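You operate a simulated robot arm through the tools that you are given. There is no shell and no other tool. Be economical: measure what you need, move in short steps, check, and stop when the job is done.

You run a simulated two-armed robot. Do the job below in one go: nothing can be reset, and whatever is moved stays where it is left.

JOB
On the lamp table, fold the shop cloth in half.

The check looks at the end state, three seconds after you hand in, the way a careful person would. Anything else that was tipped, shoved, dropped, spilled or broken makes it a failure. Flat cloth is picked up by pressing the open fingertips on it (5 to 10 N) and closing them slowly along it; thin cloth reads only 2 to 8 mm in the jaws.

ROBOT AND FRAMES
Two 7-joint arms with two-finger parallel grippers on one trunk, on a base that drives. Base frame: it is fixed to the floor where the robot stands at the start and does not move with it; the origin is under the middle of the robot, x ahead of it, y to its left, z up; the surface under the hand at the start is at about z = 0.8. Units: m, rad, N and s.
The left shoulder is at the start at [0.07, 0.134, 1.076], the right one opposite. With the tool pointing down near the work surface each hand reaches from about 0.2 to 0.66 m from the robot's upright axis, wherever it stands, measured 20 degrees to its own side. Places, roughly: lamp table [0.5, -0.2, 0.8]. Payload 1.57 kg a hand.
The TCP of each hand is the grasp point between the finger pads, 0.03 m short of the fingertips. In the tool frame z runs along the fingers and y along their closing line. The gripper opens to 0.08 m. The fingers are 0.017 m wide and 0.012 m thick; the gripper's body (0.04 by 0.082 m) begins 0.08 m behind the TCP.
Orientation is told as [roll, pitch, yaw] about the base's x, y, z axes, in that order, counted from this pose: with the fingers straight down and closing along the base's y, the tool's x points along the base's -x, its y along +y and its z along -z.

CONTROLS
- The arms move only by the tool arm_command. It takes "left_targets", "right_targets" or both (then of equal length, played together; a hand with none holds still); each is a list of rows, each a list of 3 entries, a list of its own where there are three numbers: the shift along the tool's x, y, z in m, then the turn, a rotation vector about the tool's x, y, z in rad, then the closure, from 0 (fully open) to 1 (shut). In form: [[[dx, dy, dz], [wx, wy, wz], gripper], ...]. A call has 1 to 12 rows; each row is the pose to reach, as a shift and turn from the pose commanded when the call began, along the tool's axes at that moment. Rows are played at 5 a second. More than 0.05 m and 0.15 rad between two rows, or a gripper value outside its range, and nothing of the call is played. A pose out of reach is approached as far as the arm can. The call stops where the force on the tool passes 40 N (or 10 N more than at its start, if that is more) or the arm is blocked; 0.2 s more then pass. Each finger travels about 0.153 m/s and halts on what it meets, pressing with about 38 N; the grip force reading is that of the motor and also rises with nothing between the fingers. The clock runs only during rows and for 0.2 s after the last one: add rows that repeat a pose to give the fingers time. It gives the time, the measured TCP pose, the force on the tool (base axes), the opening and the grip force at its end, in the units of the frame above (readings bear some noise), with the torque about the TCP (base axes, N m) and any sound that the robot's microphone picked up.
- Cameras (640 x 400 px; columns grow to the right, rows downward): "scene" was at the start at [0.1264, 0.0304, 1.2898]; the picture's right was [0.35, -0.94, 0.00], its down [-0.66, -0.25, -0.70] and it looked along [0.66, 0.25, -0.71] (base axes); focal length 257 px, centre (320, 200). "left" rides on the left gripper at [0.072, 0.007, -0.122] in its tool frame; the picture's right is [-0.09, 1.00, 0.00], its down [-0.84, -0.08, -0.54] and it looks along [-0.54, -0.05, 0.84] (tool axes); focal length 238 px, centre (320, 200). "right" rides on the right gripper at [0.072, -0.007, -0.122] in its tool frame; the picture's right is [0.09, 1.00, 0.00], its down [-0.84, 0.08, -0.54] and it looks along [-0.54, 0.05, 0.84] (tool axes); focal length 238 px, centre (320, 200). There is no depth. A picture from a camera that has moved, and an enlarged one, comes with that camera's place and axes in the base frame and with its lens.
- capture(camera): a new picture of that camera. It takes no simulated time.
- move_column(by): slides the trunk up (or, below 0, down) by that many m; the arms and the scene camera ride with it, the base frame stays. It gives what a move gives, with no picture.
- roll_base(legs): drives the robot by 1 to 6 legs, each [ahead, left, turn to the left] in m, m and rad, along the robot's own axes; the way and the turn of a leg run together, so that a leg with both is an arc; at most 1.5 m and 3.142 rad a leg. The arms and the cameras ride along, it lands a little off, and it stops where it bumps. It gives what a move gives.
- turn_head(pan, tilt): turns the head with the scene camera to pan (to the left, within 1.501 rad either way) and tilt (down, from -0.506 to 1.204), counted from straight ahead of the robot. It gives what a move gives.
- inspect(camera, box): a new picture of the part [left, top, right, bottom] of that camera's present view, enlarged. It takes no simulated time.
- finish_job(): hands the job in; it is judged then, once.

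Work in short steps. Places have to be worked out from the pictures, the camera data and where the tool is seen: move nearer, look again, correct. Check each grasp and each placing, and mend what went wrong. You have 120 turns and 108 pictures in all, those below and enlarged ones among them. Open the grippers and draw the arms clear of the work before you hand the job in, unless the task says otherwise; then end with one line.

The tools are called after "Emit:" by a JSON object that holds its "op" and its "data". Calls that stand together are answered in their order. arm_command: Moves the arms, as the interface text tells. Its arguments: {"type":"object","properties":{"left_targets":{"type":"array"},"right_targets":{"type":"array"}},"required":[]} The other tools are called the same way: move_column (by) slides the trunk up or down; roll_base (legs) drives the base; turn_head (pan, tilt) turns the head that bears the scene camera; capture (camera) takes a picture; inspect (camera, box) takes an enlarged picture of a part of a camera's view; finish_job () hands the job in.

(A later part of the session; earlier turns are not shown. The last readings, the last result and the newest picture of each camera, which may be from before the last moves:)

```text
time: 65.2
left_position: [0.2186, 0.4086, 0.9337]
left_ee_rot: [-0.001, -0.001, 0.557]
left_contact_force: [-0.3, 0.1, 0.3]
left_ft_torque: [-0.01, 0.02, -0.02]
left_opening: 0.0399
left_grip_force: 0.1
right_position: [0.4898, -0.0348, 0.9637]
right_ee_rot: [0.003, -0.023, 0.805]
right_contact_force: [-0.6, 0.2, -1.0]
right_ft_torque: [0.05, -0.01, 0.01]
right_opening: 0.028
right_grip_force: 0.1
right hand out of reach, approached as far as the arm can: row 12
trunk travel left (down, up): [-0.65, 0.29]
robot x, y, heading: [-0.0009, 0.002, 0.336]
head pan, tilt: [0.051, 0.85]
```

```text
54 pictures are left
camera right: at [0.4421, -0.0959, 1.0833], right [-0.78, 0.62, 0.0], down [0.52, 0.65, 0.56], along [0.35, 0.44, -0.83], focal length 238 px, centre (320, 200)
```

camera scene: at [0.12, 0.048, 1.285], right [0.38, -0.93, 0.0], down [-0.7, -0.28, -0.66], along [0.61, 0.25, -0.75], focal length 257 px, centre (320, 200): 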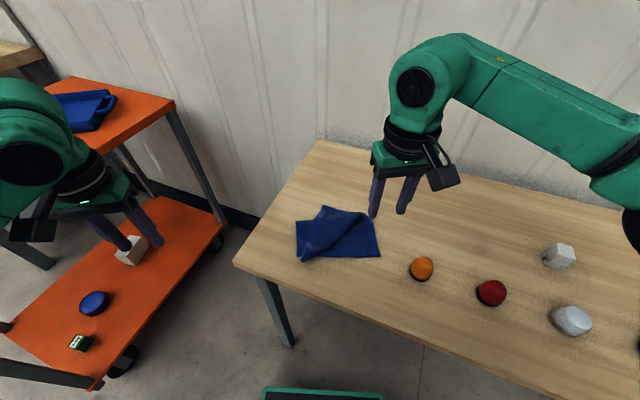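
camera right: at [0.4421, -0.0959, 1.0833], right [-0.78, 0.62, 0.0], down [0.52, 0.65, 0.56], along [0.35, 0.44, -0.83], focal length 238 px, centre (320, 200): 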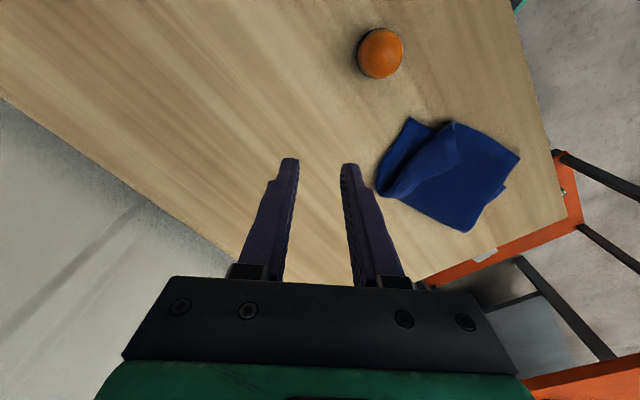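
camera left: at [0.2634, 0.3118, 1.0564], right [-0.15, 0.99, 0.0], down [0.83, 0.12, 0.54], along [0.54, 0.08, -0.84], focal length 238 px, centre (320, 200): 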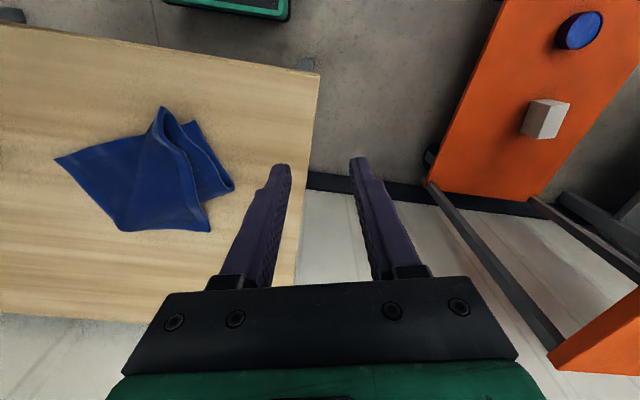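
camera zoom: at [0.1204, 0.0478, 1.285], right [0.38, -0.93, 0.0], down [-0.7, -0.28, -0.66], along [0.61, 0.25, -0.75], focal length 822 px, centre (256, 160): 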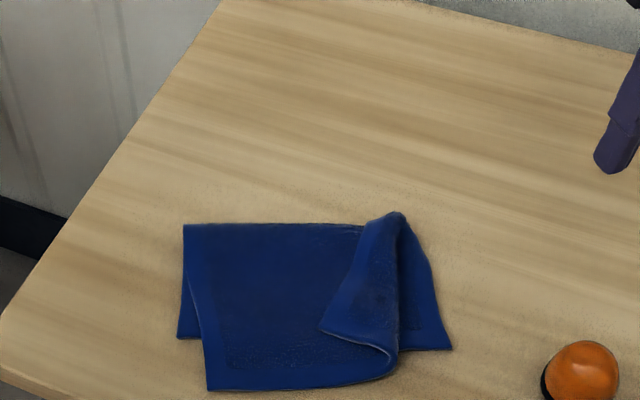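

Released, the upper layer sprang back. TL now overhangs at about (0.323, 0.166), and the TR strip has flipped back left, with the corner at about (0.393, 0.114). I'll pinch TR lightly with the right hand along the hem, turn it over to the right and keep holding it. First I'll hover over (0.408, 0.088).

Emit:
{"op": "arm_command", "data": {"right_targets": [[[-0.006, 0.029, 0.01], [0, 0.01, 0.093], 0.625], [[-0.013, 0.058, 0.03], [0, 0.02, 0.186], 0.625], [[-0.019, 0.0865, 0.055], [0, 0.023, 0.279], 0.625], [[-0.0254, 0.115, 0.08], [0, 0.023, 0.372], 0.625], [[-0.0318, 0.1441, 0.1037], [0, 0.023, 0.465], 0.625], [[-0.0318, 0.1441, 0.1037], [0, 0.023, 0.465], 0.625]]}}

Emit:
{"op": "capture", "data": {"camera": "right"}}

Emit:
{"op": "inspect", "data": {"camera": "scene", "box": [240, 150, 440, 275]}}

```text
time: 66.5
left_position: [0.2184, 0.4088, 0.9342]
left_ee_rot: [0.002, 0.001, 0.557]
left_contact_force: [-0.1, 0.6, 0.6]
left_ft_torque: [0.01, 0.01, 0.02]
left_opening: 0.0399
left_grip_force: 0.0
right_position: [0.4084, 0.0875, 0.8611]
right_ee_rot: [-0.005, 0.023, 0.339]
right_contact_force: [0.0, 0.2, -0.2]
right_ft_torque: [0.03, 0.0, -0.01]
right_opening: 0.0299
right_grip_force: 0.1
trunk travel left (down, up): [-0.65, 0.29]
robot x, y, heading: [0.0045, 0.0033, 0.341]
head pan, tilt: [0.051, 0.85]
```

```text
53 pictures are left
camera right: at [0.3435, 0.0574, 0.9828], right [-0.42, 0.91, 0.0], down [0.77, 0.36, 0.52], along [0.48, 0.22, -0.85], focal length 238 px, centre (320, 200)
```

right: 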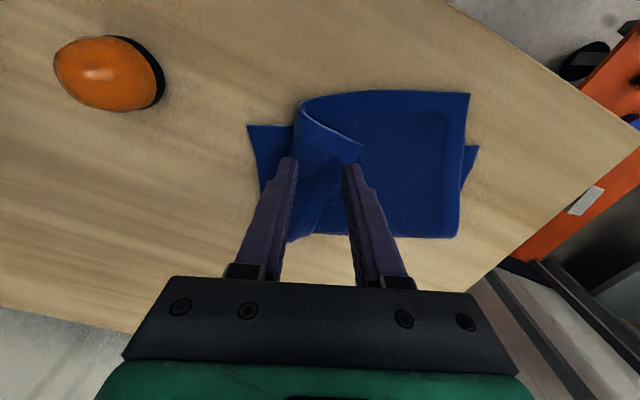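

```text
3.20 times, centred on (340, 212) of scene
camera zoom: at [0.12, 0.0475, 1.285], right [0.38, -0.93, 0.0], down [-0.7, -0.28, -0.66], along [0.61, 0.25, -0.75], focal length 822 px, centre (256, 160)
```

zoom: 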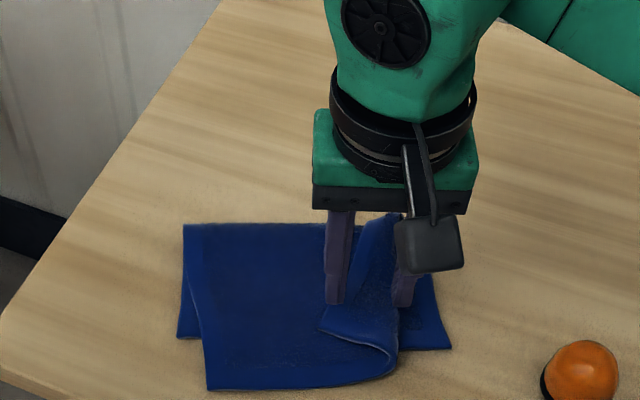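

The flap spans roughly from (0.378, 0.056) to the corner at (0.385, 0.11). I'll move 12 mm back over its hem and descend to contact.

Emit:
{"op": "arm_command", "data": {"right_targets": [[[0.0115, 0.004, 0.005], [0, -0.02, 0], 0.625], [[0.0115, 0.004, 0.018], [0, -0.02, 0], 0.625], [[0.0115, 0.004, 0.024], [0, -0.02, 0], 0.625], [[0.0115, 0.004, 0.0265], [0, -0.02, 0], 0.625], [[0.0115, 0.004, 0.0265], [0, -0.02, 0], 0.625]]}}

Emit:
{"op": "capture", "data": {"camera": "right"}}

```text
time: 67.8
left_position: [0.2171, 0.408, 0.9355]
left_ee_rot: [-0.001, -0.002, 0.558]
left_contact_force: [0.1, -0.6, -0.1]
left_ft_torque: [0.01, -0.01, -0.03]
left_opening: 0.04
left_grip_force: 0.0
right_position: [0.3944, 0.0875, 0.8381]
right_ee_rot: [-0.003, -0.002, 0.339]
right_contact_force: [4.3, 1.0, 24.0]
right_ft_torque: [0.04, -0.17, 0.03]
right_opening: 0.0292
right_grip_force: 0.1
trunk travel left (down, up): [-0.65, 0.29]
robot x, y, heading: [-0.001, -0.0001, 0.335]
head pan, tilt: [0.051, 0.85]
```

```text
51 pictures are left
camera right: at [0.3277, 0.0557, 0.9578], right [-0.42, 0.91, 0.0], down [0.76, 0.35, 0.54], along [0.49, 0.23, -0.84], focal length 238 px, centre (320, 200)
```

right: 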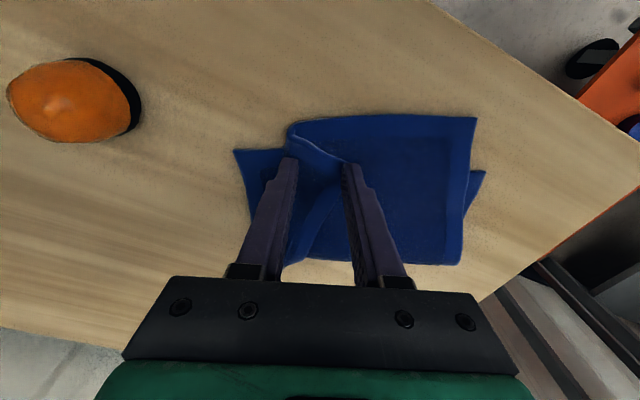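

It reads 24 N, too firm. I'll ease up 1.8 mm, then close slowly.

Emit:
{"op": "arm_command", "data": {"right_targets": [[[0, 0, -0.0018], [0, 0, 0], 0.625], [[0, 0, -0.0018], [0, 0, 0], 0.67], [[0, 0, -0.0018], [0, 0, 0], 0.71], [[0, 0, -0.0018], [0, 0, 0], 0.75], [[0, 0, -0.0018], [0, 0, 0], 0.79], [[0, 0, -0.0018], [0, 0, 0], 0.83], [[0, 0, -0.0018], [0, 0, 0], 0.87], [[0, 0, -0.0018], [0, 0, 0], 0.91], [[0, 0, -0.0018], [0, 0, 0], 0.95], [[0, 0, -0.0018], [0, 0, 0], 1.0], [[0, 0, -0.0018], [0, 0, 0], 1.0]]}}

Emit:
{"op": "capture", "data": {"camera": "right"}}

```text
time: 70.2
left_position: [0.2167, 0.408, 0.9353]
left_ee_rot: [0.0, -0.002, 0.559]
left_contact_force: [0.2, -0.3, 0.9]
left_ft_torque: [0.01, -0.03, 0.02]
left_opening: 0.04
left_grip_force: 0.1
right_position: [0.3935, 0.0856, 0.8372]
right_ee_rot: [-0.006, 0.0, 0.341]
right_contact_force: [-1.0, 0.2, 19.1]
right_ft_torque: [-0.01, 0.04, 0.01]
right_opening: 0.0077
right_grip_force: 26.9
trunk travel left (down, up): [-0.65, 0.29]
robot x, y, heading: [0.0005, -0.001, 0.338]
head pan, tilt: [0.051, 0.85]
```

```text
50 pictures are left
camera right: at [0.3267, 0.0555, 0.9584], right [-0.42, 0.91, -0.01], down [0.76, 0.36, 0.54], along [0.49, 0.22, -0.84], focal length 238 px, centre (320, 200)
```

right: 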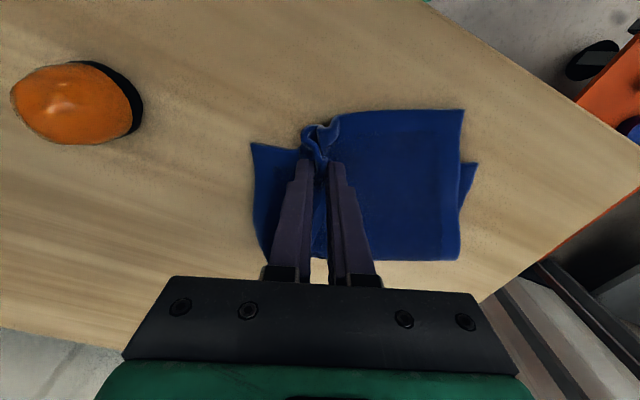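

The jaws read 7.7 mm, so two layers were taken. I'll open again, rise to light contact, and look.

Emit:
{"op": "arm_command", "data": {"right_targets": [[[0, 0, 0], [0, 0, 0], 0.9], [[0, 0, -0.001], [0, 0, 0], 0.8], [[0, 0, -0.001], [0, 0, 0], 0.7], [[0, 0, -0.001], [0, 0, 0], 0.625], [[0, 0, -0.02], [0, 0, 0], 0.625], [[0, 0, -0.03], [0, 0, 0], 0.625]]}}

Emit:
{"op": "inspect", "data": {"camera": "right", "box": [200, 60, 520, 260]}}

Emit:
{"op": "inspect", "data": {"camera": "scene", "box": [275, 190, 400, 268]}}

```text
time: 71.5
left_position: [0.2201, 0.4081, 0.9341]
left_ee_rot: [0.001, 0.0, 0.557]
left_contact_force: [-0.2, 0.0, -0.3]
left_ft_torque: [0.01, -0.01, -0.06]
left_opening: 0.0399
left_grip_force: 0.1
right_position: [0.3954, 0.0866, 0.866]
right_ee_rot: [-0.006, 0.002, 0.34]
right_contact_force: [-0.1, -1.7, 0.5]
right_ft_torque: [0.02, -0.01, 0.02]
right_opening: 0.0302
right_grip_force: 0.0
trunk travel left (down, up): [-0.65, 0.29]
robot x, y, heading: [-0.0011, -0.0006, 0.34]
head pan, tilt: [0.051, 0.85]
```

```text
2.00 times, centred on (360, 160) of right
camera zoom: at [0.3286, 0.0555, 0.9876], right [-0.42, 0.91, -0.01], down [0.76, 0.36, 0.54], along [0.49, 0.22, -0.84], focal length 477 px, centre (240, 280)
```

zoom: 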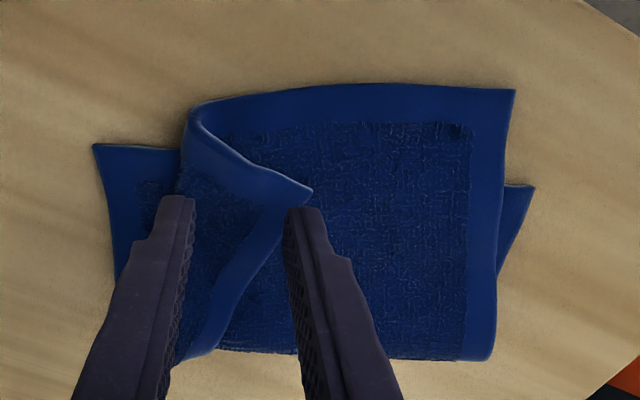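

```text
5.12 times, centred on (338, 229) of scene
camera zoom: at [0.1195, 0.048, 1.285], right [0.38, -0.93, 0.0], down [-0.69, -0.28, -0.66], along [0.61, 0.25, -0.75], focal length 1316 px, centre (230, 52)
```

zoom: 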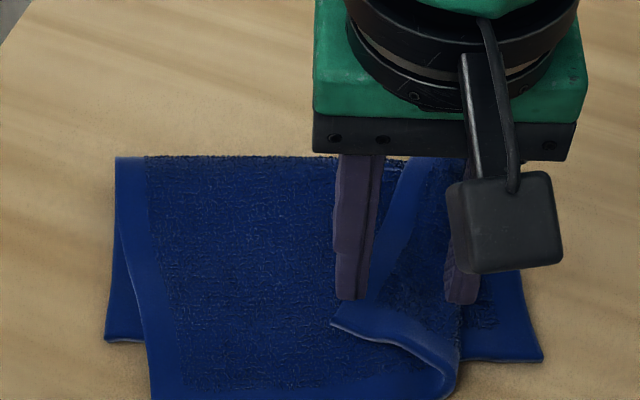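

Pinching takes both layers here. Instead I'll close the fingers, press lightly on the flap near its corner, and drag it right so the crease unrolls. First I go down close to contact.

Emit:
{"op": "arm_command", "data": {"right_targets": [[[-0.0024, 0.008, 0.005], [0, 0, 0], 1], [[-0.0024, 0.008, 0.012], [0, 0, 0], 1], [[-0.0024, 0.008, 0.02], [0, 0, 0], 1], [[-0.0024, 0.008, 0.025], [0, 0, 0], 1], [[-0.0024, 0.008, 0.0275], [0, 0, 0], 1]]}}

```text
time: 72.8
left_position: [0.2189, 0.4084, 0.935]
left_ee_rot: [-0.001, 0.001, 0.559]
left_contact_force: [0.8, -0.1, -0.5]
left_ft_torque: [-0.01, 0.03, -0.01]
left_opening: 0.0398
left_grip_force: 0.1
right_position: [0.3945, 0.0951, 0.8391]
right_ee_rot: [-0.004, 0.001, 0.34]
right_contact_force: [1.7, -0.6, 5.7]
right_ft_torque: [-0.02, -0.01, -0.01]
right_opening: 0.0
right_grip_force: 21.5
trunk travel left (down, up): [-0.65, 0.29]
robot x, y, heading: [0.0006, -0.0021, 0.34]
head pan, tilt: [0.051, 0.85]
```

It reads 5.7 N. I'll drag 35 mm to the right and look.

Emit:
{"op": "arm_command", "data": {"right_targets": [[[0, -0.007, 0.0003], [0, 0, 0], 1], [[0, -0.014, 0.0003], [0, 0, 0], 1], [[0, -0.021, 0.0003], [0, 0, 0], 1], [[0, -0.028, 0.0003], [0, 0, 0], 1], [[0, -0.035, 0.0003], [0, 0, 0], 1]]}}

Emit:
{"op": "inspect", "data": {"camera": "right", "box": [200, 60, 520, 260]}}

```text
time: 74.0
left_position: [0.2169, 0.4096, 0.9343]
left_ee_rot: [0.001, 0.0, 0.558]
left_contact_force: [0.4, -0.7, 0.4]
left_ft_torque: [0.04, 0.02, 0.01]
left_opening: 0.0401
left_grip_force: 0.1
right_position: [0.407, 0.0625, 0.8388]
right_ee_rot: [-0.006, 0.002, 0.339]
right_contact_force: [-1.2, 1.9, 4.7]
right_ft_torque: [0.08, 0.0, -0.01]
right_opening: 0.0
right_grip_force: 21.6
trunk travel left (down, up): [-0.65, 0.29]
robot x, y, heading: [0.0011, 0.0015, 0.337]
head pan, tilt: [0.051, 0.85]
```

```text
2.00 times, centred on (360, 160) of right
camera zoom: at [0.3398, 0.0317, 0.9606], right [-0.42, 0.91, 0.0], down [0.76, 0.36, 0.54], along [0.49, 0.22, -0.84], focal length 477 px, centre (240, 280)
```

zoom: 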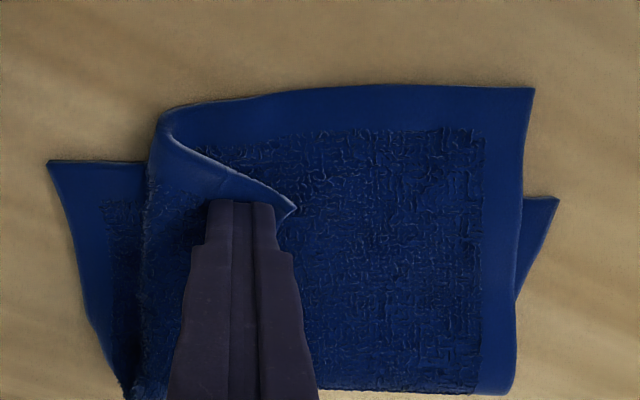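

The whole upper layer slid about 35 mm right instead of unrolling, so cloth-on-cloth friction is low. A light pinch should therefore take only the flap. I'll rise a bit, open to 25 mm, touch lightly and check the force.

Emit:
{"op": "arm_command", "data": {"right_targets": [[[0, 0, -0.006], [0, 0, 0], 1], [[0, 0.002, -0.006], [0, 0, 0], 0.69], [[0, 0.002, -0.006], [0, 0, 0], 0.69], [[0, 0.002, -0.002], [0, 0, 0], 0.69], [[0, 0.002, -0.0005], [0, 0, 0], 0.69]]}}

Emit:
{"op": "inspect", "data": {"camera": "right", "box": [200, 60, 520, 260]}}

```text
time: 75.2
left_position: [0.2184, 0.4092, 0.9343]
left_ee_rot: [0.0, 0.001, 0.558]
left_contact_force: [-0.2, 0.0, -0.2]
left_ft_torque: [0.01, -0.04, 0.06]
left_opening: 0.0403
left_grip_force: 0.1
right_position: [0.4059, 0.0648, 0.8403]
right_ee_rot: [-0.004, 0.003, 0.34]
right_contact_force: [1.0, 0.0, 3.8]
right_ft_torque: [-0.07, -0.03, 0.03]
right_opening: 0.0247
right_grip_force: 0.0
trunk travel left (down, up): [-0.65, 0.29]
robot x, y, heading: [-0.0005, 0.0031, 0.339]
head pan, tilt: [0.051, 0.85]
```

```text
2.00 times, centred on (360, 160) of right
camera zoom: at [0.3395, 0.0333, 0.9609], right [-0.42, 0.91, 0.0], down [0.76, 0.36, 0.54], along [0.49, 0.22, -0.84], focal length 477 px, centre (240, 280)
```

zoom: 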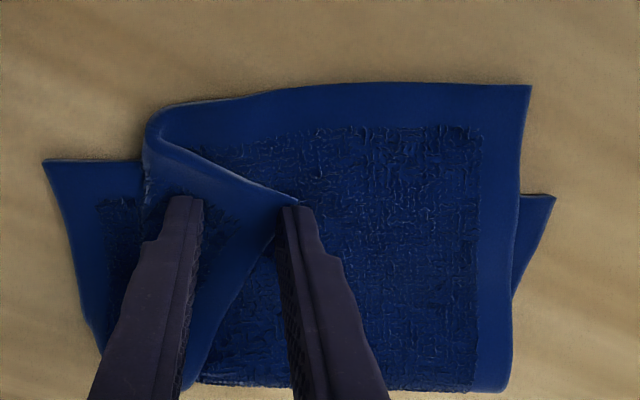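

It's light at 3.8 N. I'll shift 5 mm right so both tips are on the flap and close slowly while easing up slightly.

Emit:
{"op": "arm_command", "data": {"right_targets": [[[0, 0, -0.003], [0, 0, 0], 0.69], [[0.002, -0.006, -0.003], [0, 0, 0], 0.69], [[0.002, -0.006, 0], [0, 0, 0], 0.69], [[0.002, -0.006, 0], [0, 0, 0], 0.73], [[0.002, -0.006, 0], [0, 0, 0], 0.77], [[0.002, -0.006, -0.0002], [0, 0, 0], 0.81], [[0.002, -0.006, -0.0004], [0, 0, 0], 0.85], [[0.002, -0.006, -0.0006], [0, 0, 0], 0.89], [[0.002, -0.006, -0.0008], [0, 0, 0], 0.93], [[0.002, -0.006, -0.001], [0, 0, 0], 0.97], [[0.002, -0.006, -0.001], [0, 0, 0], 1.0], [[0.002, -0.006, -0.001], [0, 0, 0], 1.0]]}}

Emit:
{"op": "inspect", "data": {"camera": "right", "box": [200, 60, 520, 260]}}

```text
time: 77.8
left_position: [0.2181, 0.4087, 0.934]
left_ee_rot: [-0.001, 0.0, 0.558]
left_contact_force: [0.3, 0.4, -0.6]
left_ft_torque: [0.02, -0.02, 0.03]
left_opening: 0.0402
left_grip_force: 0.1
right_position: [0.4059, 0.0566, 0.8404]
right_ee_rot: [-0.005, 0.002, 0.341]
right_contact_force: [-0.4, -1.0, 1.8]
right_ft_torque: [-0.04, -0.03, -0.01]
right_opening: 0.0037
right_grip_force: 24.8
trunk travel left (down, up): [-0.65, 0.29]
robot x, y, heading: [0.0002, 0.0053, 0.339]
head pan, tilt: [0.051, 0.85]
```

```text
2.00 times, centred on (360, 160) of right
camera zoom: at [0.3396, 0.0267, 0.9618], right [-0.42, 0.91, -0.01], down [0.76, 0.36, 0.54], along [0.49, 0.22, -0.84], focal length 477 px, centre (240, 280)
```

zoom: 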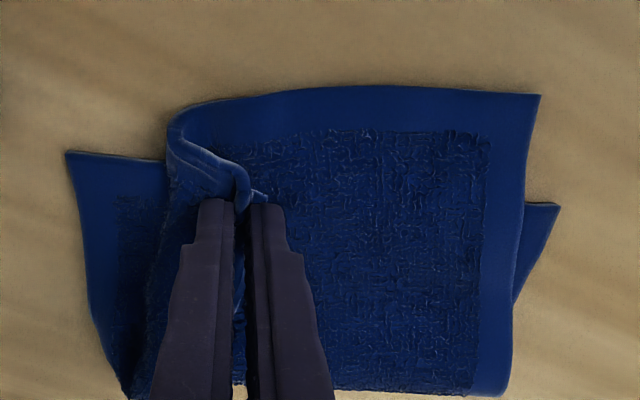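

It reads 3.7 mm, so just the flap layer. The whole cloth had slid right, so BR is now at about (0.413, −0.007), still 25 mm clear of the orange knob. I'll lift the corner, carry it right over the crease, then come back slightly left as I lower so the corner trails flat onto BR.

Emit:
{"op": "arm_command", "data": {"right_targets": [[[0, 0, -0.02], [0, 0, 0], 1], [[0, -0.005, -0.04], [0, 0, 0], 1], [[0.002, -0.018, -0.052], [0, 0, 0], 1], [[0.004, -0.034, -0.05], [0, 0, 0], 1], [[0.0056, -0.05, -0.042], [0, 0, 0], 1], [[0.0056, -0.06, -0.03], [0, 0, 0], 1], [[0.005, -0.058, -0.018], [0, 0, 0], 1], [[0.003, -0.05, -0.01], [0, 0, 0], 1], [[0.0022, -0.0423, -0.006], [0, 0, 0], 1], [[0.0022, -0.0423, -0.003], [0, 0, 0], 1], [[0.0022, -0.0423, -0.003], [0, 0, 0], 1]]}}

Emit:
{"op": "capture", "data": {"camera": "right"}}

Emit:
{"op": "inspect", "data": {"camera": "scene", "box": [275, 190, 435, 290]}}

```text
time: 80.2
left_position: [0.218, 0.4102, 0.9341]
left_ee_rot: [0.0, 0.0, 0.558]
left_contact_force: [0.8, -0.3, -0.9]
left_ft_torque: [0.02, -0.03, 0.01]
left_opening: 0.04
left_grip_force: 0.0
right_position: [0.4188, 0.0175, 0.8428]
right_ee_rot: [-0.005, 0.002, 0.34]
right_contact_force: [0.5, 1.2, 2.3]
right_ft_torque: [-0.05, 0.0, 0.0]
right_opening: 0.0037
right_grip_force: 25.0
trunk travel left (down, up): [-0.65, 0.29]
robot x, y, heading: [0.0023, 0.0015, 0.339]
head pan, tilt: [0.051, 0.85]
```

```text
44 pictures are left
camera right: at [0.3513, -0.0135, 0.9646], right [-0.42, 0.91, 0.0], down [0.76, 0.36, 0.54], along [0.49, 0.22, -0.84], focal length 238 px, centre (320, 200)
```

right: 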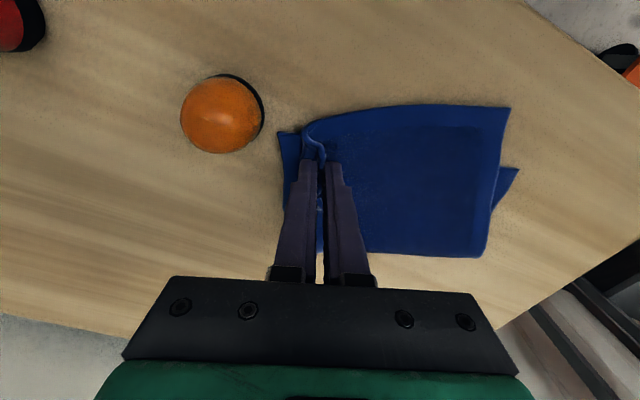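

```text
4.00 times, centred on (355, 240) of scene
camera zoom: at [0.1198, 0.0481, 1.285], right [0.38, -0.93, 0.0], down [-0.7, -0.28, -0.66], along [0.61, 0.25, -0.75], focal length 1028 px, centre (180, 40)
```

zoom: 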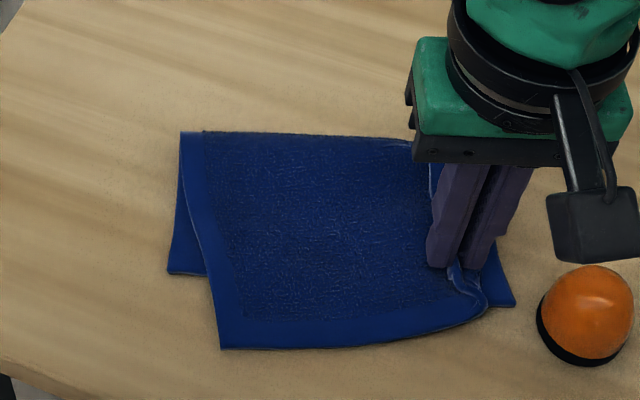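

It's nearly there, but the held corner is still curled. I'll lift slightly and roll the hand so the fingers point left, which turns the corner outward, then set it down a little further right. The wrist passes well above the knob.

Emit:
{"op": "arm_command", "data": {"right_targets": [[[0, 0, -0.01], [-0.1, 0, 0], 1], [[0, -0.008, -0.02], [-0.2, 0, 0], 1], [[0, -0.016, -0.025], [-0.3, 0, 0], 1], [[0, -0.02, -0.025], [-0.4, 0, 0], 1], [[0, -0.02, -0.02], [-0.5, 0, 0], 1], [[0, -0.018, -0.012], [-0.6, 0, 0], 1], [[0, -0.014, -0.006], [-0.6, 0, 0], 1], [[0, -0.012, -0.003], [-0.6, 0, 0], 1], [[0, -0.012, -0.003], [-0.6, 0, 0], 1]]}}

Emit:
{"op": "capture", "data": {"camera": "right"}}

Emit:
{"op": "inspect", "data": {"camera": "scene", "box": [275, 190, 435, 290]}}

```text
time: 82.2
left_position: [0.2192, 0.4086, 0.9349]
left_ee_rot: [-0.001, 0.001, 0.558]
left_contact_force: [-0.2, -0.6, 0.0]
left_ft_torque: [-0.01, 0.0, -0.04]
left_opening: 0.0399
left_grip_force: 0.1
right_position: [0.4225, 0.0044, 0.8475]
right_ee_rot: [0.595, 0.004, 0.341]
right_contact_force: [-0.1, 0.5, 1.0]
right_ft_torque: [-0.07, 0.01, 0.02]
right_opening: 0.0038
right_grip_force: 24.6
trunk travel left (down, up): [-0.65, 0.29]
robot x, y, heading: [-0.0005, 0.0024, 0.335]
head pan, tilt: [0.051, 0.85]
```

```text
42 pictures are left
camera right: at [0.3784, -0.0888, 0.9429], right [-0.36, 0.75, 0.56], down [0.87, 0.05, 0.49], along [0.34, 0.66, -0.67], focal length 238 px, centre (320, 200)
```

right: 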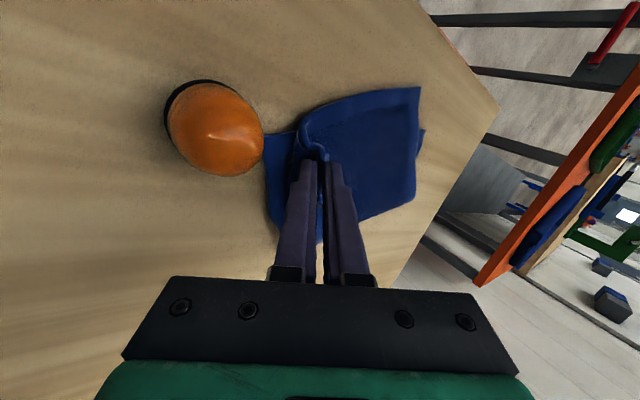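

```text
4.00 times, centred on (355, 240) of scene
camera zoom: at [0.1199, 0.048, 1.285], right [0.38, -0.93, 0.0], down [-0.7, -0.28, -0.66], along [0.61, 0.25, -0.75], focal length 1028 px, centre (180, 40)
```

zoom: 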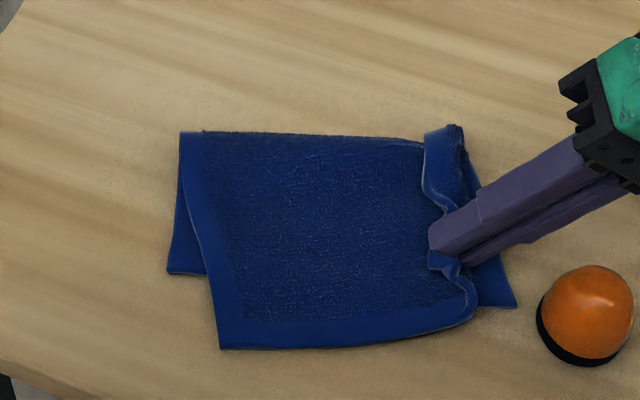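

The strip along the right side is still folded back, because the upper layer sits about 3 cm too far right and near. Pulling TL from (0.333, 0.114) to BL at (0.361, 0.155) comes first. I'll release here, back the right hand out and return it to vertical.

Emit:
{"op": "arm_command", "data": {"right_targets": [[[0, 0, 0], [0, 0, 0], 0.9], [[0, 0, 0], [0, 0, 0], 0.8], [[0, 0, 0], [0, 0, 0], 0.7], [[0, 0, -0.015], [0, 0, 0], 0.7], [[0, 0.02, -0.045], [0.05, 0, 0], 0.7], [[0, 0.045, -0.065], [0.15, 0, 0], 0.7], [[0, 0.08, -0.075], [0.3, 0, 0], 0.6], [[0.02, 0.11, -0.065], [0.45, 0, 0], 0.6], [[0.04, 0.13, -0.05], [0.6, 0, 0], 0.6], [[0.04, 0.13, -0.05], [0.6, 0, 0], 0.6]]}}

Emit:
{"op": "capture", "data": {"camera": "right"}}

Emit:
{"op": "inspect", "data": {"camera": "scene", "box": [275, 190, 435, 290]}}

```text
time: 84.3
left_position: [0.219, 0.4086, 0.9355]
left_ee_rot: [0.0, -0.002, 0.558]
left_contact_force: [0.5, -1.5, 0.4]
left_ft_torque: [0.04, 0.03, 0.04]
left_opening: 0.04
left_grip_force: 0.0
right_position: [0.3577, 0.0662, 0.9622]
right_ee_rot: [-0.007, 0.003, 0.34]
right_contact_force: [-0.4, -0.3, -0.9]
right_ft_torque: [-0.02, 0.01, 0.04]
right_opening: 0.032
right_grip_force: 0.0
trunk travel left (down, up): [-0.65, 0.29]
robot x, y, heading: [-0.0004, -0.0013, 0.345]
head pan, tilt: [0.051, 0.85]
```

```text
40 pictures are left
camera right: at [0.2916, 0.0363, 1.0824], right [-0.42, 0.91, -0.01], down [0.76, 0.36, 0.54], along [0.49, 0.22, -0.84], focal length 238 px, centre (320, 200)
```

right: 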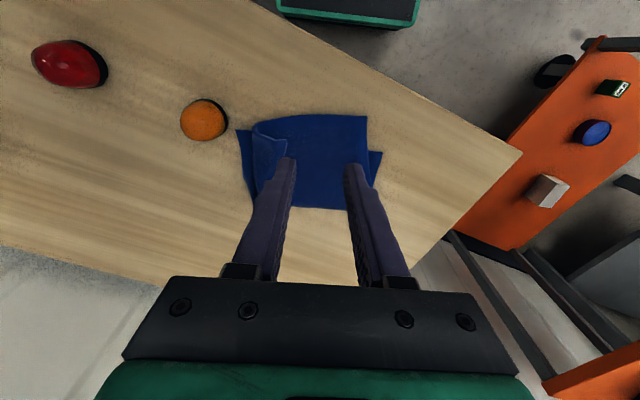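

```text
4.00 times, centred on (355, 240) of scene
camera zoom: at [0.1205, 0.0469, 1.285], right [0.38, -0.93, 0.0], down [-0.7, -0.28, -0.66], along [0.61, 0.25, -0.75], focal length 1028 px, centre (180, 40)
```

zoom: 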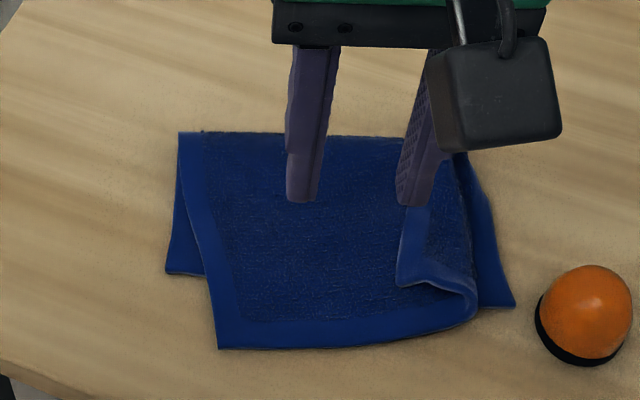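

TL is at about (0.332, 0.112) and overhangs the lower layer, so it lies single on the table. I'll bring the right hand over the hem at (0.351, 0.092) and go down to contact.

Emit:
{"op": "arm_command", "data": {"right_targets": [[[-0.001, 0.0133, 0.035], [0, 0, 0], 0.625], [[-0.0023, 0.0265, 0.07], [0, 0, 0], 0.625], [[-0.0023, 0.0265, 0.105], [0, 0, 0], 0.625], [[-0.0023, 0.0265, 0.122], [0, 0, 0], 0.625], [[-0.0023, 0.0265, 0.129], [0, 0, 0], 0.625], [[-0.0023, 0.0265, 0.129], [0, 0, 0], 0.625]]}}

Emit:
{"op": "inspect", "data": {"camera": "right", "box": [160, 60, 480, 260]}}

```text
time: 85.8
left_position: [0.2182, 0.4091, 0.9356]
left_ee_rot: [0.0, 0.0, 0.557]
left_contact_force: [0.1, 0.0, -0.1]
left_ft_torque: [-0.01, -0.01, -0.02]
left_opening: 0.0399
left_grip_force: 0.1
right_position: [0.3513, 0.0929, 0.8325]
right_ee_rot: [-0.005, -0.001, 0.34]
right_contact_force: [2.3, -1.8, 15.1]
right_ft_torque: [0.01, -0.13, -0.02]
right_opening: 0.0298
right_grip_force: 0.0
trunk travel left (down, up): [-0.65, 0.29]
robot x, y, heading: [0.0021, 0.001, 0.338]
head pan, tilt: [0.051, 0.85]
```

```text
2.00 times, centred on (320, 160) of right
camera zoom: at [0.2838, 0.0618, 0.9542], right [-0.42, 0.91, 0.0], down [0.76, 0.35, 0.54], along [0.49, 0.22, -0.84], focal length 477 px, centre (320, 280)
```

zoom: 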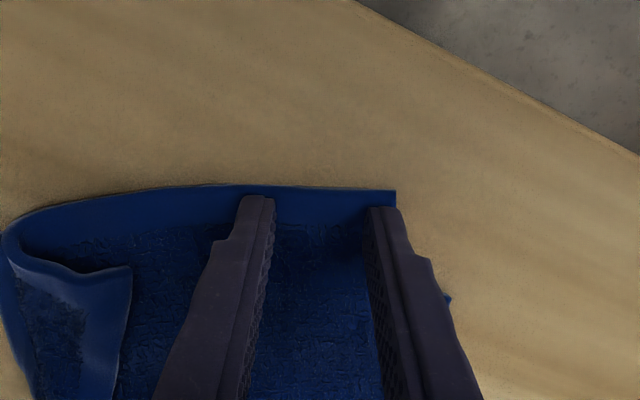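

Placement is good, with both tips on the hem next to TL. I'll ease the force by 0.5 mm and close slowly.

Emit:
{"op": "arm_command", "data": {"right_targets": [[[0, 0, -0.0007], [0, 0, 0], 0.625], [[0, 0, -0.0007], [0, 0, 0], 0.67], [[0, 0, -0.0007], [0, 0, 0], 0.71], [[0, 0, -0.0007], [0, 0, 0], 0.75], [[0, 0, -0.0007], [0, 0, 0], 0.79], [[0, 0, -0.0007], [0, 0, 0], 0.83], [[0, 0, -0.0007], [0, 0, 0], 0.87], [[0, 0, -0.0007], [0, 0, 0], 0.91], [[0, 0, -0.0007], [0, 0, 0], 0.95], [[0, 0, -0.0007], [0, 0, 0], 1.0], [[0, 0, -0.0007], [0, 0, 0], 1.0]]}}

```text
time: 88.2
left_position: [0.2172, 0.4089, 0.9347]
left_ee_rot: [0.0, 0.0, 0.557]
left_contact_force: [-0.2, 0.7, 0.1]
left_ft_torque: [-0.02, -0.01, -0.02]
left_opening: 0.0401
left_grip_force: 0.0
right_position: [0.3495, 0.0921, 0.8335]
right_ee_rot: [-0.006, 0.003, 0.339]
right_contact_force: [0.5, 0.7, 11.6]
right_ft_torque: [0.04, -0.02, -0.03]
right_opening: 0.0041
right_grip_force: 24.6
trunk travel left (down, up): [-0.65, 0.29]
robot x, y, heading: [0.0038, 0.0012, 0.341]
head pan, tilt: [0.051, 0.85]
```

Pinched at 4.1 mm. I'll lift it 2.5 cm, shift it about (0.03, 0.046) to sit over BL, and lower.

Emit:
{"op": "arm_command", "data": {"right_targets": [[[0, 0, -0.012], [0, 0, 0], 1], [[-0.004, 0.004, -0.024], [0, 0, 0], 1], [[-0.012, 0.011, -0.026], [0, 0, 0], 1], [[-0.021, 0.018, -0.026], [0, 0, 0], 1], [[-0.03, 0.025, -0.026], [0, 0, 0], 1], [[-0.038, 0.032, -0.024], [0, 0, 0], 1], [[-0.0435, 0.035, -0.018], [0, 0, 0], 1], [[-0.0435, 0.035, -0.01], [0, 0, 0], 1], [[-0.0435, 0.035, -0.005], [0, 0, 0], 1], [[-0.0435, 0.035, -0.005], [0, 0, 0], 1]]}}

Emit:
{"op": "inspect", "data": {"camera": "scene", "box": [275, 190, 435, 290]}}

Emit:
{"op": "inspect", "data": {"camera": "right", "box": [160, 60, 480, 260]}}

```text
time: 90.3
left_position: [0.2181, 0.4087, 0.9335]
left_ee_rot: [0.0, 0.0, 0.558]
left_contact_force: [-0.1, -0.3, 0.5]
left_ft_torque: [-0.02, 0.03, 0.04]
left_opening: 0.0399
left_grip_force: 0.0
right_position: [0.3812, 0.1403, 0.8359]
right_ee_rot: [-0.005, 0.0, 0.34]
right_contact_force: [1.3, 1.9, 3.1]
right_ft_torque: [0.04, -0.03, 0.05]
right_opening: 0.0039
right_grip_force: 24.1
trunk travel left (down, up): [-0.65, 0.29]
robot x, y, heading: [0.001, 0.0021, 0.341]
head pan, tilt: [0.051, 0.85]
```

```text
4.00 times, centred on (355, 240) of scene
camera zoom: at [0.1196, 0.0481, 1.2851], right [0.38, -0.93, 0.0], down [-0.7, -0.28, -0.66], along [0.61, 0.25, -0.75], focal length 1028 px, centre (180, 40)
```

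zoom: 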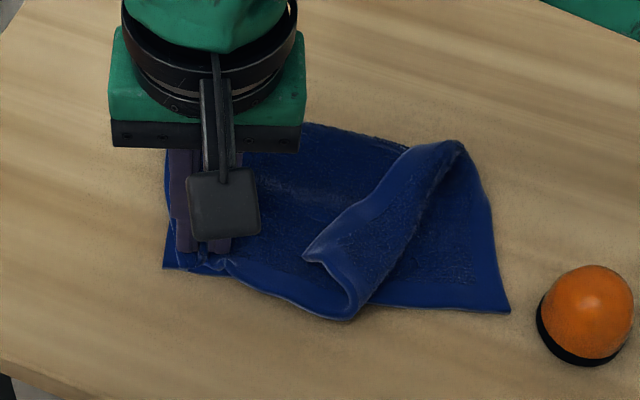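

```text
2.00 times, centred on (320, 160) of right
camera zoom: at [0.314, 0.1095, 0.9585], right [-0.42, 0.91, 0.0], down [0.76, 0.36, 0.54], along [0.49, 0.22, -0.84], focal length 477 px, centre (320, 280)
```

zoom: 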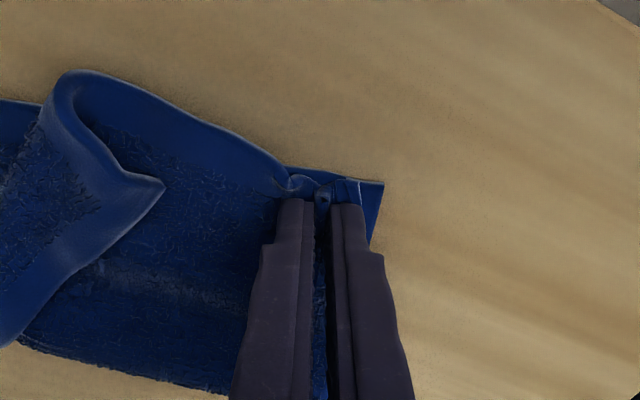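

TL now sits within about 1 cm of BL, and the lower layer stayed put. I'll open slowly here, lift away to the right, and look.

Emit:
{"op": "arm_command", "data": {"right_targets": [[[0, 0, 0.001], [0, 0, 0], 0.93], [[0, 0.001, 0.001], [0, 0, 0], 0.86], [[0, 0.002, 0.001], [0, 0, 0], 0.79], [[0, 0.002, 0.001], [0, 0, 0], 0.72], [[0, 0.002, 0.0], [0, 0, 0], 0.65], [[0, 0.002, -0.02], [0, 0, 0], 0.65], [[0, 0.0, -0.05], [0, 0, 0], 0.65], [[0, -0.03, -0.08], [0, 0, 0], 0.65], [[0, -0.07, -0.09], [0, 0, 0], 0.65], [[0, -0.11, -0.09], [0, 0, 0], 0.65], [[0, -0.15, -0.09], [0, 0, 0], 0.65], [[0, -0.18, -0.09], [0, 0, 0], 0.65]]}}

Emit:
{"op": "inspect", "data": {"camera": "scene", "box": [275, 190, 435, 290]}}

Emit:
{"op": "capture", "data": {"camera": "right"}}

```text
time: 93.0
left_position: [0.2191, 0.4086, 0.9347]
left_ee_rot: [0.002, -0.001, 0.559]
left_contact_force: [0.4, 0.4, -1.0]
left_ft_torque: [0.01, 0.01, 0.03]
left_opening: 0.0401
left_grip_force: 0.1
right_position: [0.4411, -0.0293, 0.9282]
right_ee_rot: [-0.005, 0.002, 0.343]
right_contact_force: [0.4, -0.7, 0.8]
right_ft_torque: [0.02, -0.01, 0.0]
right_opening: 0.0279
right_grip_force: 0.1
trunk travel left (down, up): [-0.65, 0.29]
robot x, y, heading: [-0.0002, 0.0026, 0.345]
head pan, tilt: [0.051, 0.85]
```

```text
4.00 times, centred on (355, 240) of scene
camera zoom: at [0.1199, 0.0471, 1.2851], right [0.38, -0.93, 0.0], down [-0.7, -0.28, -0.66], along [0.61, 0.25, -0.75], focal length 1028 px, centre (180, 40)
```

zoom: 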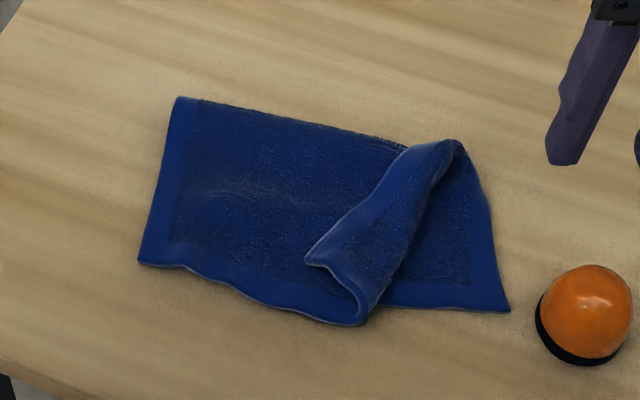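

```text
34 pictures are left
camera right: at [0.3743, -0.0611, 1.0497], right [-0.42, 0.91, 0.0], down [0.76, 0.36, 0.54], along [0.49, 0.22, -0.84], focal length 238 px, centre (320, 200)
```

right: 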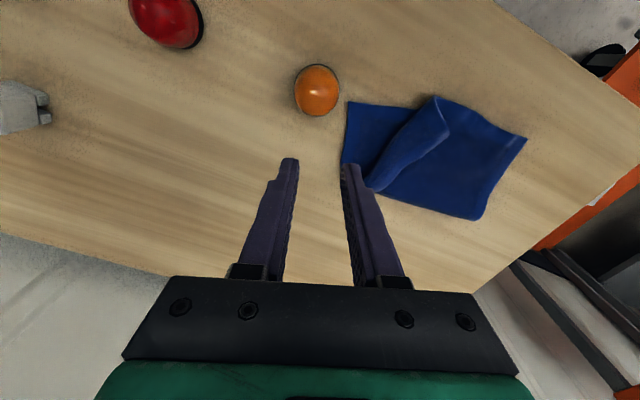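

The left side now lines up. TR's flap corner is at about (0.390, 0.088). I'll bring the right hand over it, aiming inside the corner at (0.3985, 0.067), and stop just above contact.

Emit:
{"op": "arm_command", "data": {"right_targets": [[[0.002, 0.035, 0.01], [0, 0, 0], 0.69], [[0.005, 0.07, 0.03], [0, 0, 0], 0.69], [[0.0078, 0.105, 0.055], [0, 0, 0], 0.69], [[0.0078, 0.105, 0.078], [0, 0, 0], 0.69], [[0.0078, 0.105, 0.078], [0, 0, 0], 0.69]]}}

Emit:
{"op": "inspect", "data": {"camera": "right", "box": [160, 60, 480, 260]}}

```text
time: 94.2
left_position: [0.2182, 0.4099, 0.9341]
left_ee_rot: [0.001, 0.003, 0.56]
left_contact_force: [-0.6, 0.0, 0.7]
left_ft_torque: [0.02, 0.02, -0.03]
left_opening: 0.0401
left_grip_force: 0.1
right_position: [0.3997, 0.0664, 0.8487]
right_ee_rot: [-0.004, 0.005, 0.34]
right_contact_force: [0.2, 0.0, -0.1]
right_ft_torque: [0.0, 0.01, 0.03]
right_opening: 0.0248
right_grip_force: 0.1
trunk travel left (down, up): [-0.65, 0.29]
robot x, y, heading: [-0.0023, 0.0003, 0.344]
head pan, tilt: [0.051, 0.85]
```

```text
2.00 times, centred on (320, 160) of right
camera zoom: at [0.3319, 0.0368, 0.9705], right [-0.42, 0.91, -0.01], down [0.76, 0.36, 0.54], along [0.49, 0.22, -0.84], focal length 477 px, centre (320, 280)
```

zoom: 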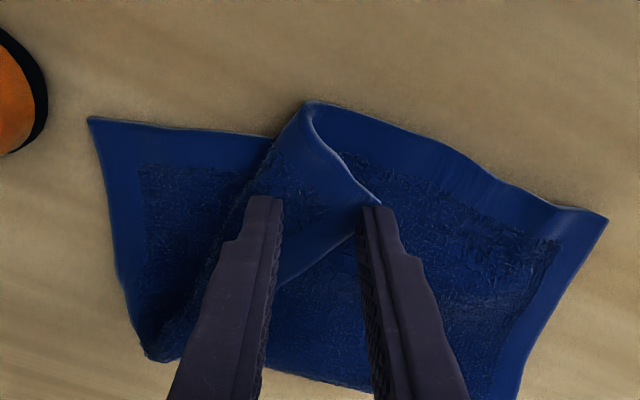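

The left tip is just at the corner. I'll shift 7 mm right and 6 mm nearer, narrow the opening to 20 mm and touch.

Emit:
{"op": "arm_command", "data": {"right_targets": [[[0.003, -0.004, 0], [0, 0, 0], 0.75], [[0.006, -0.007, 0.004], [0, 0, 0], 0.75], [[0.006, -0.007, 0.008], [0, 0, 0], 0.75], [[0.006, -0.007, 0.0092], [0, 0, 0], 0.75]]}}

Emit:
{"op": "inspect", "data": {"camera": "right", "box": [160, 60, 480, 260]}}

```text
time: 95.2
left_position: [0.2183, 0.4086, 0.9342]
left_ee_rot: [-0.002, 0.001, 0.558]
left_contact_force: [0.1, -0.3, 0.3]
left_ft_torque: [0.02, -0.04, -0.03]
left_opening: 0.0399
left_grip_force: 0.1
right_position: [0.3953, 0.059, 0.8402]
right_ee_rot: [-0.005, 0.002, 0.34]
right_contact_force: [0.8, 1.4, 3.5]
right_ft_torque: [0.03, -0.03, -0.01]
right_opening: 0.02
right_grip_force: 0.0
trunk travel left (down, up): [-0.65, 0.29]
robot x, y, heading: [0.0034, 0.0002, 0.339]
head pan, tilt: [0.051, 0.85]
```

```text
2.00 times, centred on (320, 160) of right
camera zoom: at [0.3286, 0.0278, 0.9617], right [-0.42, 0.91, 0.0], down [0.76, 0.36, 0.54], along [0.49, 0.22, -0.84], focal length 477 px, centre (320, 280)
```

zoom: 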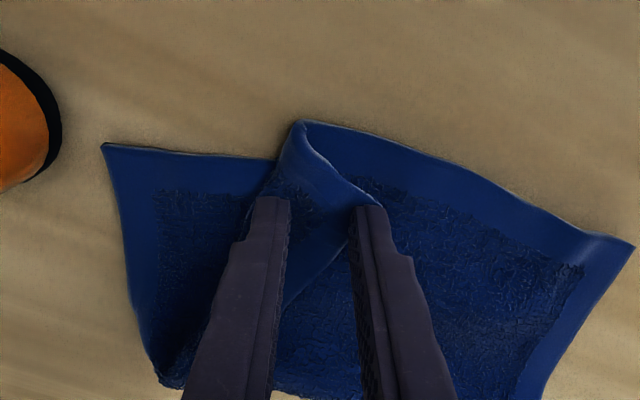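

It reads 3.5 N, with both tips on the flap. I'll close slowly while easing up.

Emit:
{"op": "arm_command", "data": {"right_targets": [[[0, 0, 0.0002], [0, 0, 0], 0.75], [[0, 0, 0.0002], [0, 0, 0], 0.78], [[0, 0, 0.0002], [0, 0, 0], 0.81], [[0, 0, 0], [0, 0, 0], 0.84], [[0, 0, -0.0002], [0, 0, 0], 0.87], [[0, 0, -0.0004], [0, 0, 0], 0.9], [[0, 0, -0.0006], [0, 0, 0], 0.93], [[0, 0, -0.0008], [0, 0, 0], 0.96], [[0, 0, -0.001], [0, 0, 0], 1.0], [[0, 0, -0.001], [0, 0, 0], 1.0]]}}

Emit:
{"op": "inspect", "data": {"camera": "right", "box": [160, 60, 480, 260]}}

```text
time: 97.3
left_position: [0.2184, 0.4088, 0.9339]
left_ee_rot: [0.0, 0.001, 0.559]
left_contact_force: [-0.3, 0.7, 0.2]
left_ft_torque: [0.0, 0.0, 0.01]
left_opening: 0.04
left_grip_force: 0.1
right_position: [0.3952, 0.0577, 0.8417]
right_ee_rot: [-0.005, 0.004, 0.34]
right_contact_force: [0.2, 0.5, 2.5]
right_ft_torque: [-0.04, -0.03, -0.04]
right_opening: 0.0038
right_grip_force: 25.1
trunk travel left (down, up): [-0.65, 0.29]
robot x, y, heading: [-0.0022, -0.0005, 0.338]
head pan, tilt: [0.051, 0.85]
```

```text
2.00 times, centred on (320, 160) of right
camera zoom: at [0.3284, 0.0274, 0.963], right [-0.42, 0.91, -0.01], down [0.76, 0.36, 0.54], along [0.49, 0.22, -0.84], focal length 477 px, centre (320, 280)
```

zoom: 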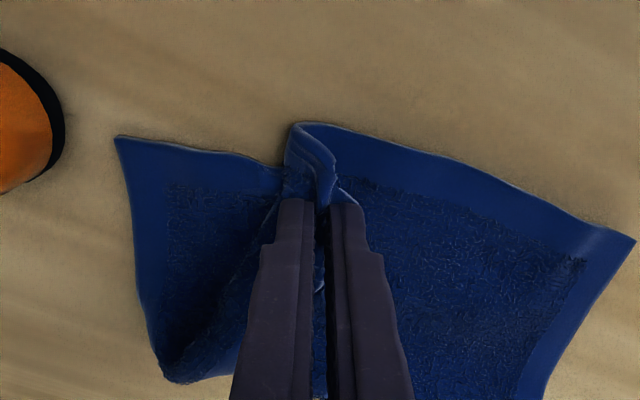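

It's a single layer at 3.8 mm. I'll lift it and carry it right over the crease, rolling the hand so the corner turns outward, and set it down at BR with the top layer just taut.

Emit:
{"op": "arm_command", "data": {"right_targets": [[[0, 0, -0.018], [0, 0, 0], 1], [[0, -0.006, -0.036], [-0.1, 0, 0], 1], [[0, -0.018, -0.05], [-0.2, 0, 0], 1], [[0, -0.032, -0.055], [-0.3, 0, 0], 1], [[0, -0.047, -0.052], [-0.4, 0, 0], 1], [[0, -0.06, -0.044], [-0.5, 0, 0], 1], [[0, -0.07, -0.033], [-0.6, 0, 0], 1], [[0, -0.077, -0.022], [-0.68, 0, 0], 1], [[0, -0.079, -0.012], [-0.75, 0, 0], 1], [[0, -0.079, -0.003], [-0.75, 0, 0], 1], [[0, -0.079, -0.001], [-0.75, 0, 0], 1]]}}

Emit:
{"op": "inspect", "data": {"camera": "scene", "box": [275, 190, 435, 290]}}

Emit:
{"op": "capture", "data": {"camera": "right"}}

```text
time: 99.8
left_position: [0.2187, 0.4089, 0.9345]
left_ee_rot: [0.0, 0.0, 0.559]
left_contact_force: [-1.1, -0.3, -0.5]
left_ft_torque: [0.02, -0.01, 0.02]
left_opening: 0.0399
left_grip_force: 0.0
right_position: [0.4216, -0.0167, 0.8425]
right_ee_rot: [0.745, 0.004, 0.34]
right_contact_force: [0.1, 0.1, 0.5]
right_ft_torque: [-0.09, -0.02, 0.03]
right_opening: 0.0038
right_grip_force: 24.6
trunk travel left (down, up): [-0.65, 0.29]
robot x, y, heading: [0.002, 0.0021, 0.341]
head pan, tilt: [0.051, 0.85]
```

```text
4.00 times, centred on (355, 240) of scene
camera zoom: at [0.1199, 0.0481, 1.285], right [0.38, -0.93, 0.0], down [-0.7, -0.28, -0.66], along [0.61, 0.25, -0.75], focal length 1028 px, centre (180, 40)
```

zoom: 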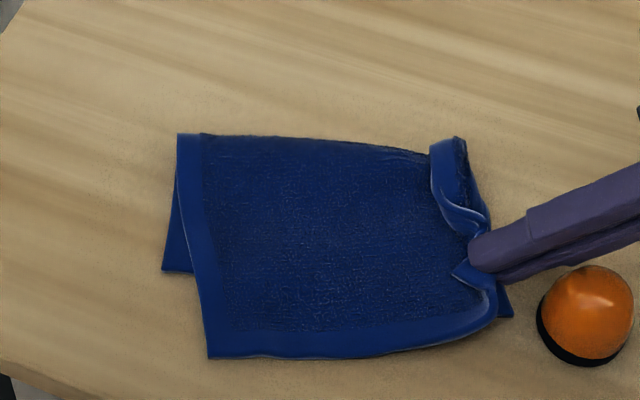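

```text
29 pictures are left
camera right: at [0.3821, -0.124, 0.9275], right [-0.33, 0.66, 0.68], down [0.89, -0.01, 0.45], along [0.3, 0.75, -0.59], focal length 238 px, centre (320, 200)
```

right: 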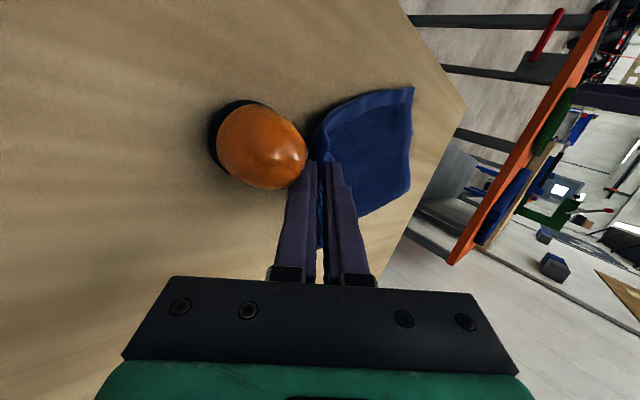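

My pull overshot: it dragged the upper layer right again, so TL overhangs once more. I'll use both hands, with left holding TL at BL as an anchor while right turns TR over. First I release TR and back out upward.

Emit:
{"op": "arm_command", "data": {"right_targets": [[[0, 0, 0], [0, 0, 0], 0.9], [[0, 0, 0], [0, 0, 0], 0.8], [[0, 0, 0], [0, 0, 0], 0.7], [[0, 0, -0.015], [0, 0, 0], 0.7], [[0, 0.02, -0.045], [0.05, 0, 0], 0.7], [[0, 0.045, -0.065], [0.15, 0, 0], 0.7], [[0, 0.07, -0.075], [0.3, 0, 0], 0.6], [[0, 0.08, -0.075], [0.45, 0, 0], 0.6], [[0, 0.08, -0.075], [0.6, 0, 0], 0.6], [[0, 0.08, -0.075], [0.75, 0, 0], 0.6]]}}

Emit:
{"op": "roll_base", "data": {"legs": [[0, 0, -0.31]]}}

Emit:
{"op": "capture", "data": {"camera": "scene"}}

```text
time: 102.0
left_position: [0.2179, 0.4095, 0.933]
left_ee_rot: [-0.001, 0.001, 0.558]
left_contact_force: [-0.6, -0.1, -0.3]
left_ft_torque: [-0.02, -0.01, -0.04]
left_opening: 0.0401
left_grip_force: 0.1
right_position: [0.4184, -0.0082, 0.9518]
right_ee_rot: [-0.01, 0.001, 0.34]
right_contact_force: [0.5, -0.2, -0.1]
right_ft_torque: [-0.02, -0.01, 0.03]
right_opening: 0.032
right_grip_force: 0.1
trunk travel left (down, up): [-0.65, 0.29]
robot x, y, heading: [0.0018, -0.0003, 0.342]
head pan, tilt: [0.051, 0.85]
```

```text
time: 103.3
left_position: [0.3323, 0.3228, 0.9337]
left_ee_rot: [0.0, 0.001, 0.25]
left_contact_force: [-0.6, -0.2, -0.4]
left_ft_torque: [-0.01, -0.01, 0.01]
left_opening: 0.04
left_grip_force: 0.0
right_position: [0.397, -0.1354, 0.9512]
right_ee_rot: [-0.006, 0.002, 0.033]
right_contact_force: [0.3, -0.1, -1.1]
right_ft_torque: [-0.03, -0.04, 0.01]
right_opening: 0.0318
right_grip_force: 0.1
trunk travel left (down, up): [-0.65, 0.29]
robot x, y, heading: [0.0013, 0.0027, 0.032]
head pan, tilt: [0.051, 0.85]
```

```text
28 pictures are left
camera scene: at [0.1284, 0.0096, 1.285], right [0.08, -1.0, 0.0], down [-0.75, -0.06, -0.66], along [0.66, 0.05, -0.75], focal length 257 px, centre (320, 200)
```

scene: 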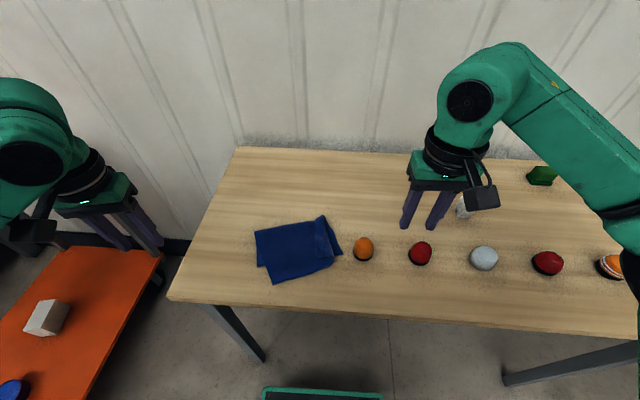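

Emit:
{"op": "inspect", "data": {"camera": "scene", "box": [235, 200, 379, 290]}}

```text
4.44 times, centred on (307, 245) of scene
camera zoom: at [0.1284, 0.0096, 1.285], right [0.08, -1.0, 0.0], down [-0.75, -0.06, -0.66], along [0.66, 0.05, -0.75], focal length 1142 px, centre (378, 0)
```

zoom: 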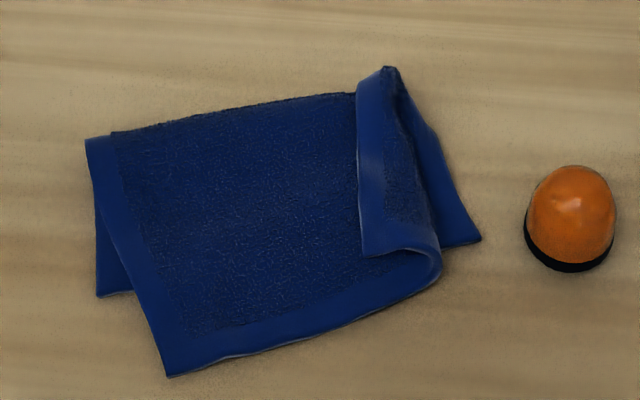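

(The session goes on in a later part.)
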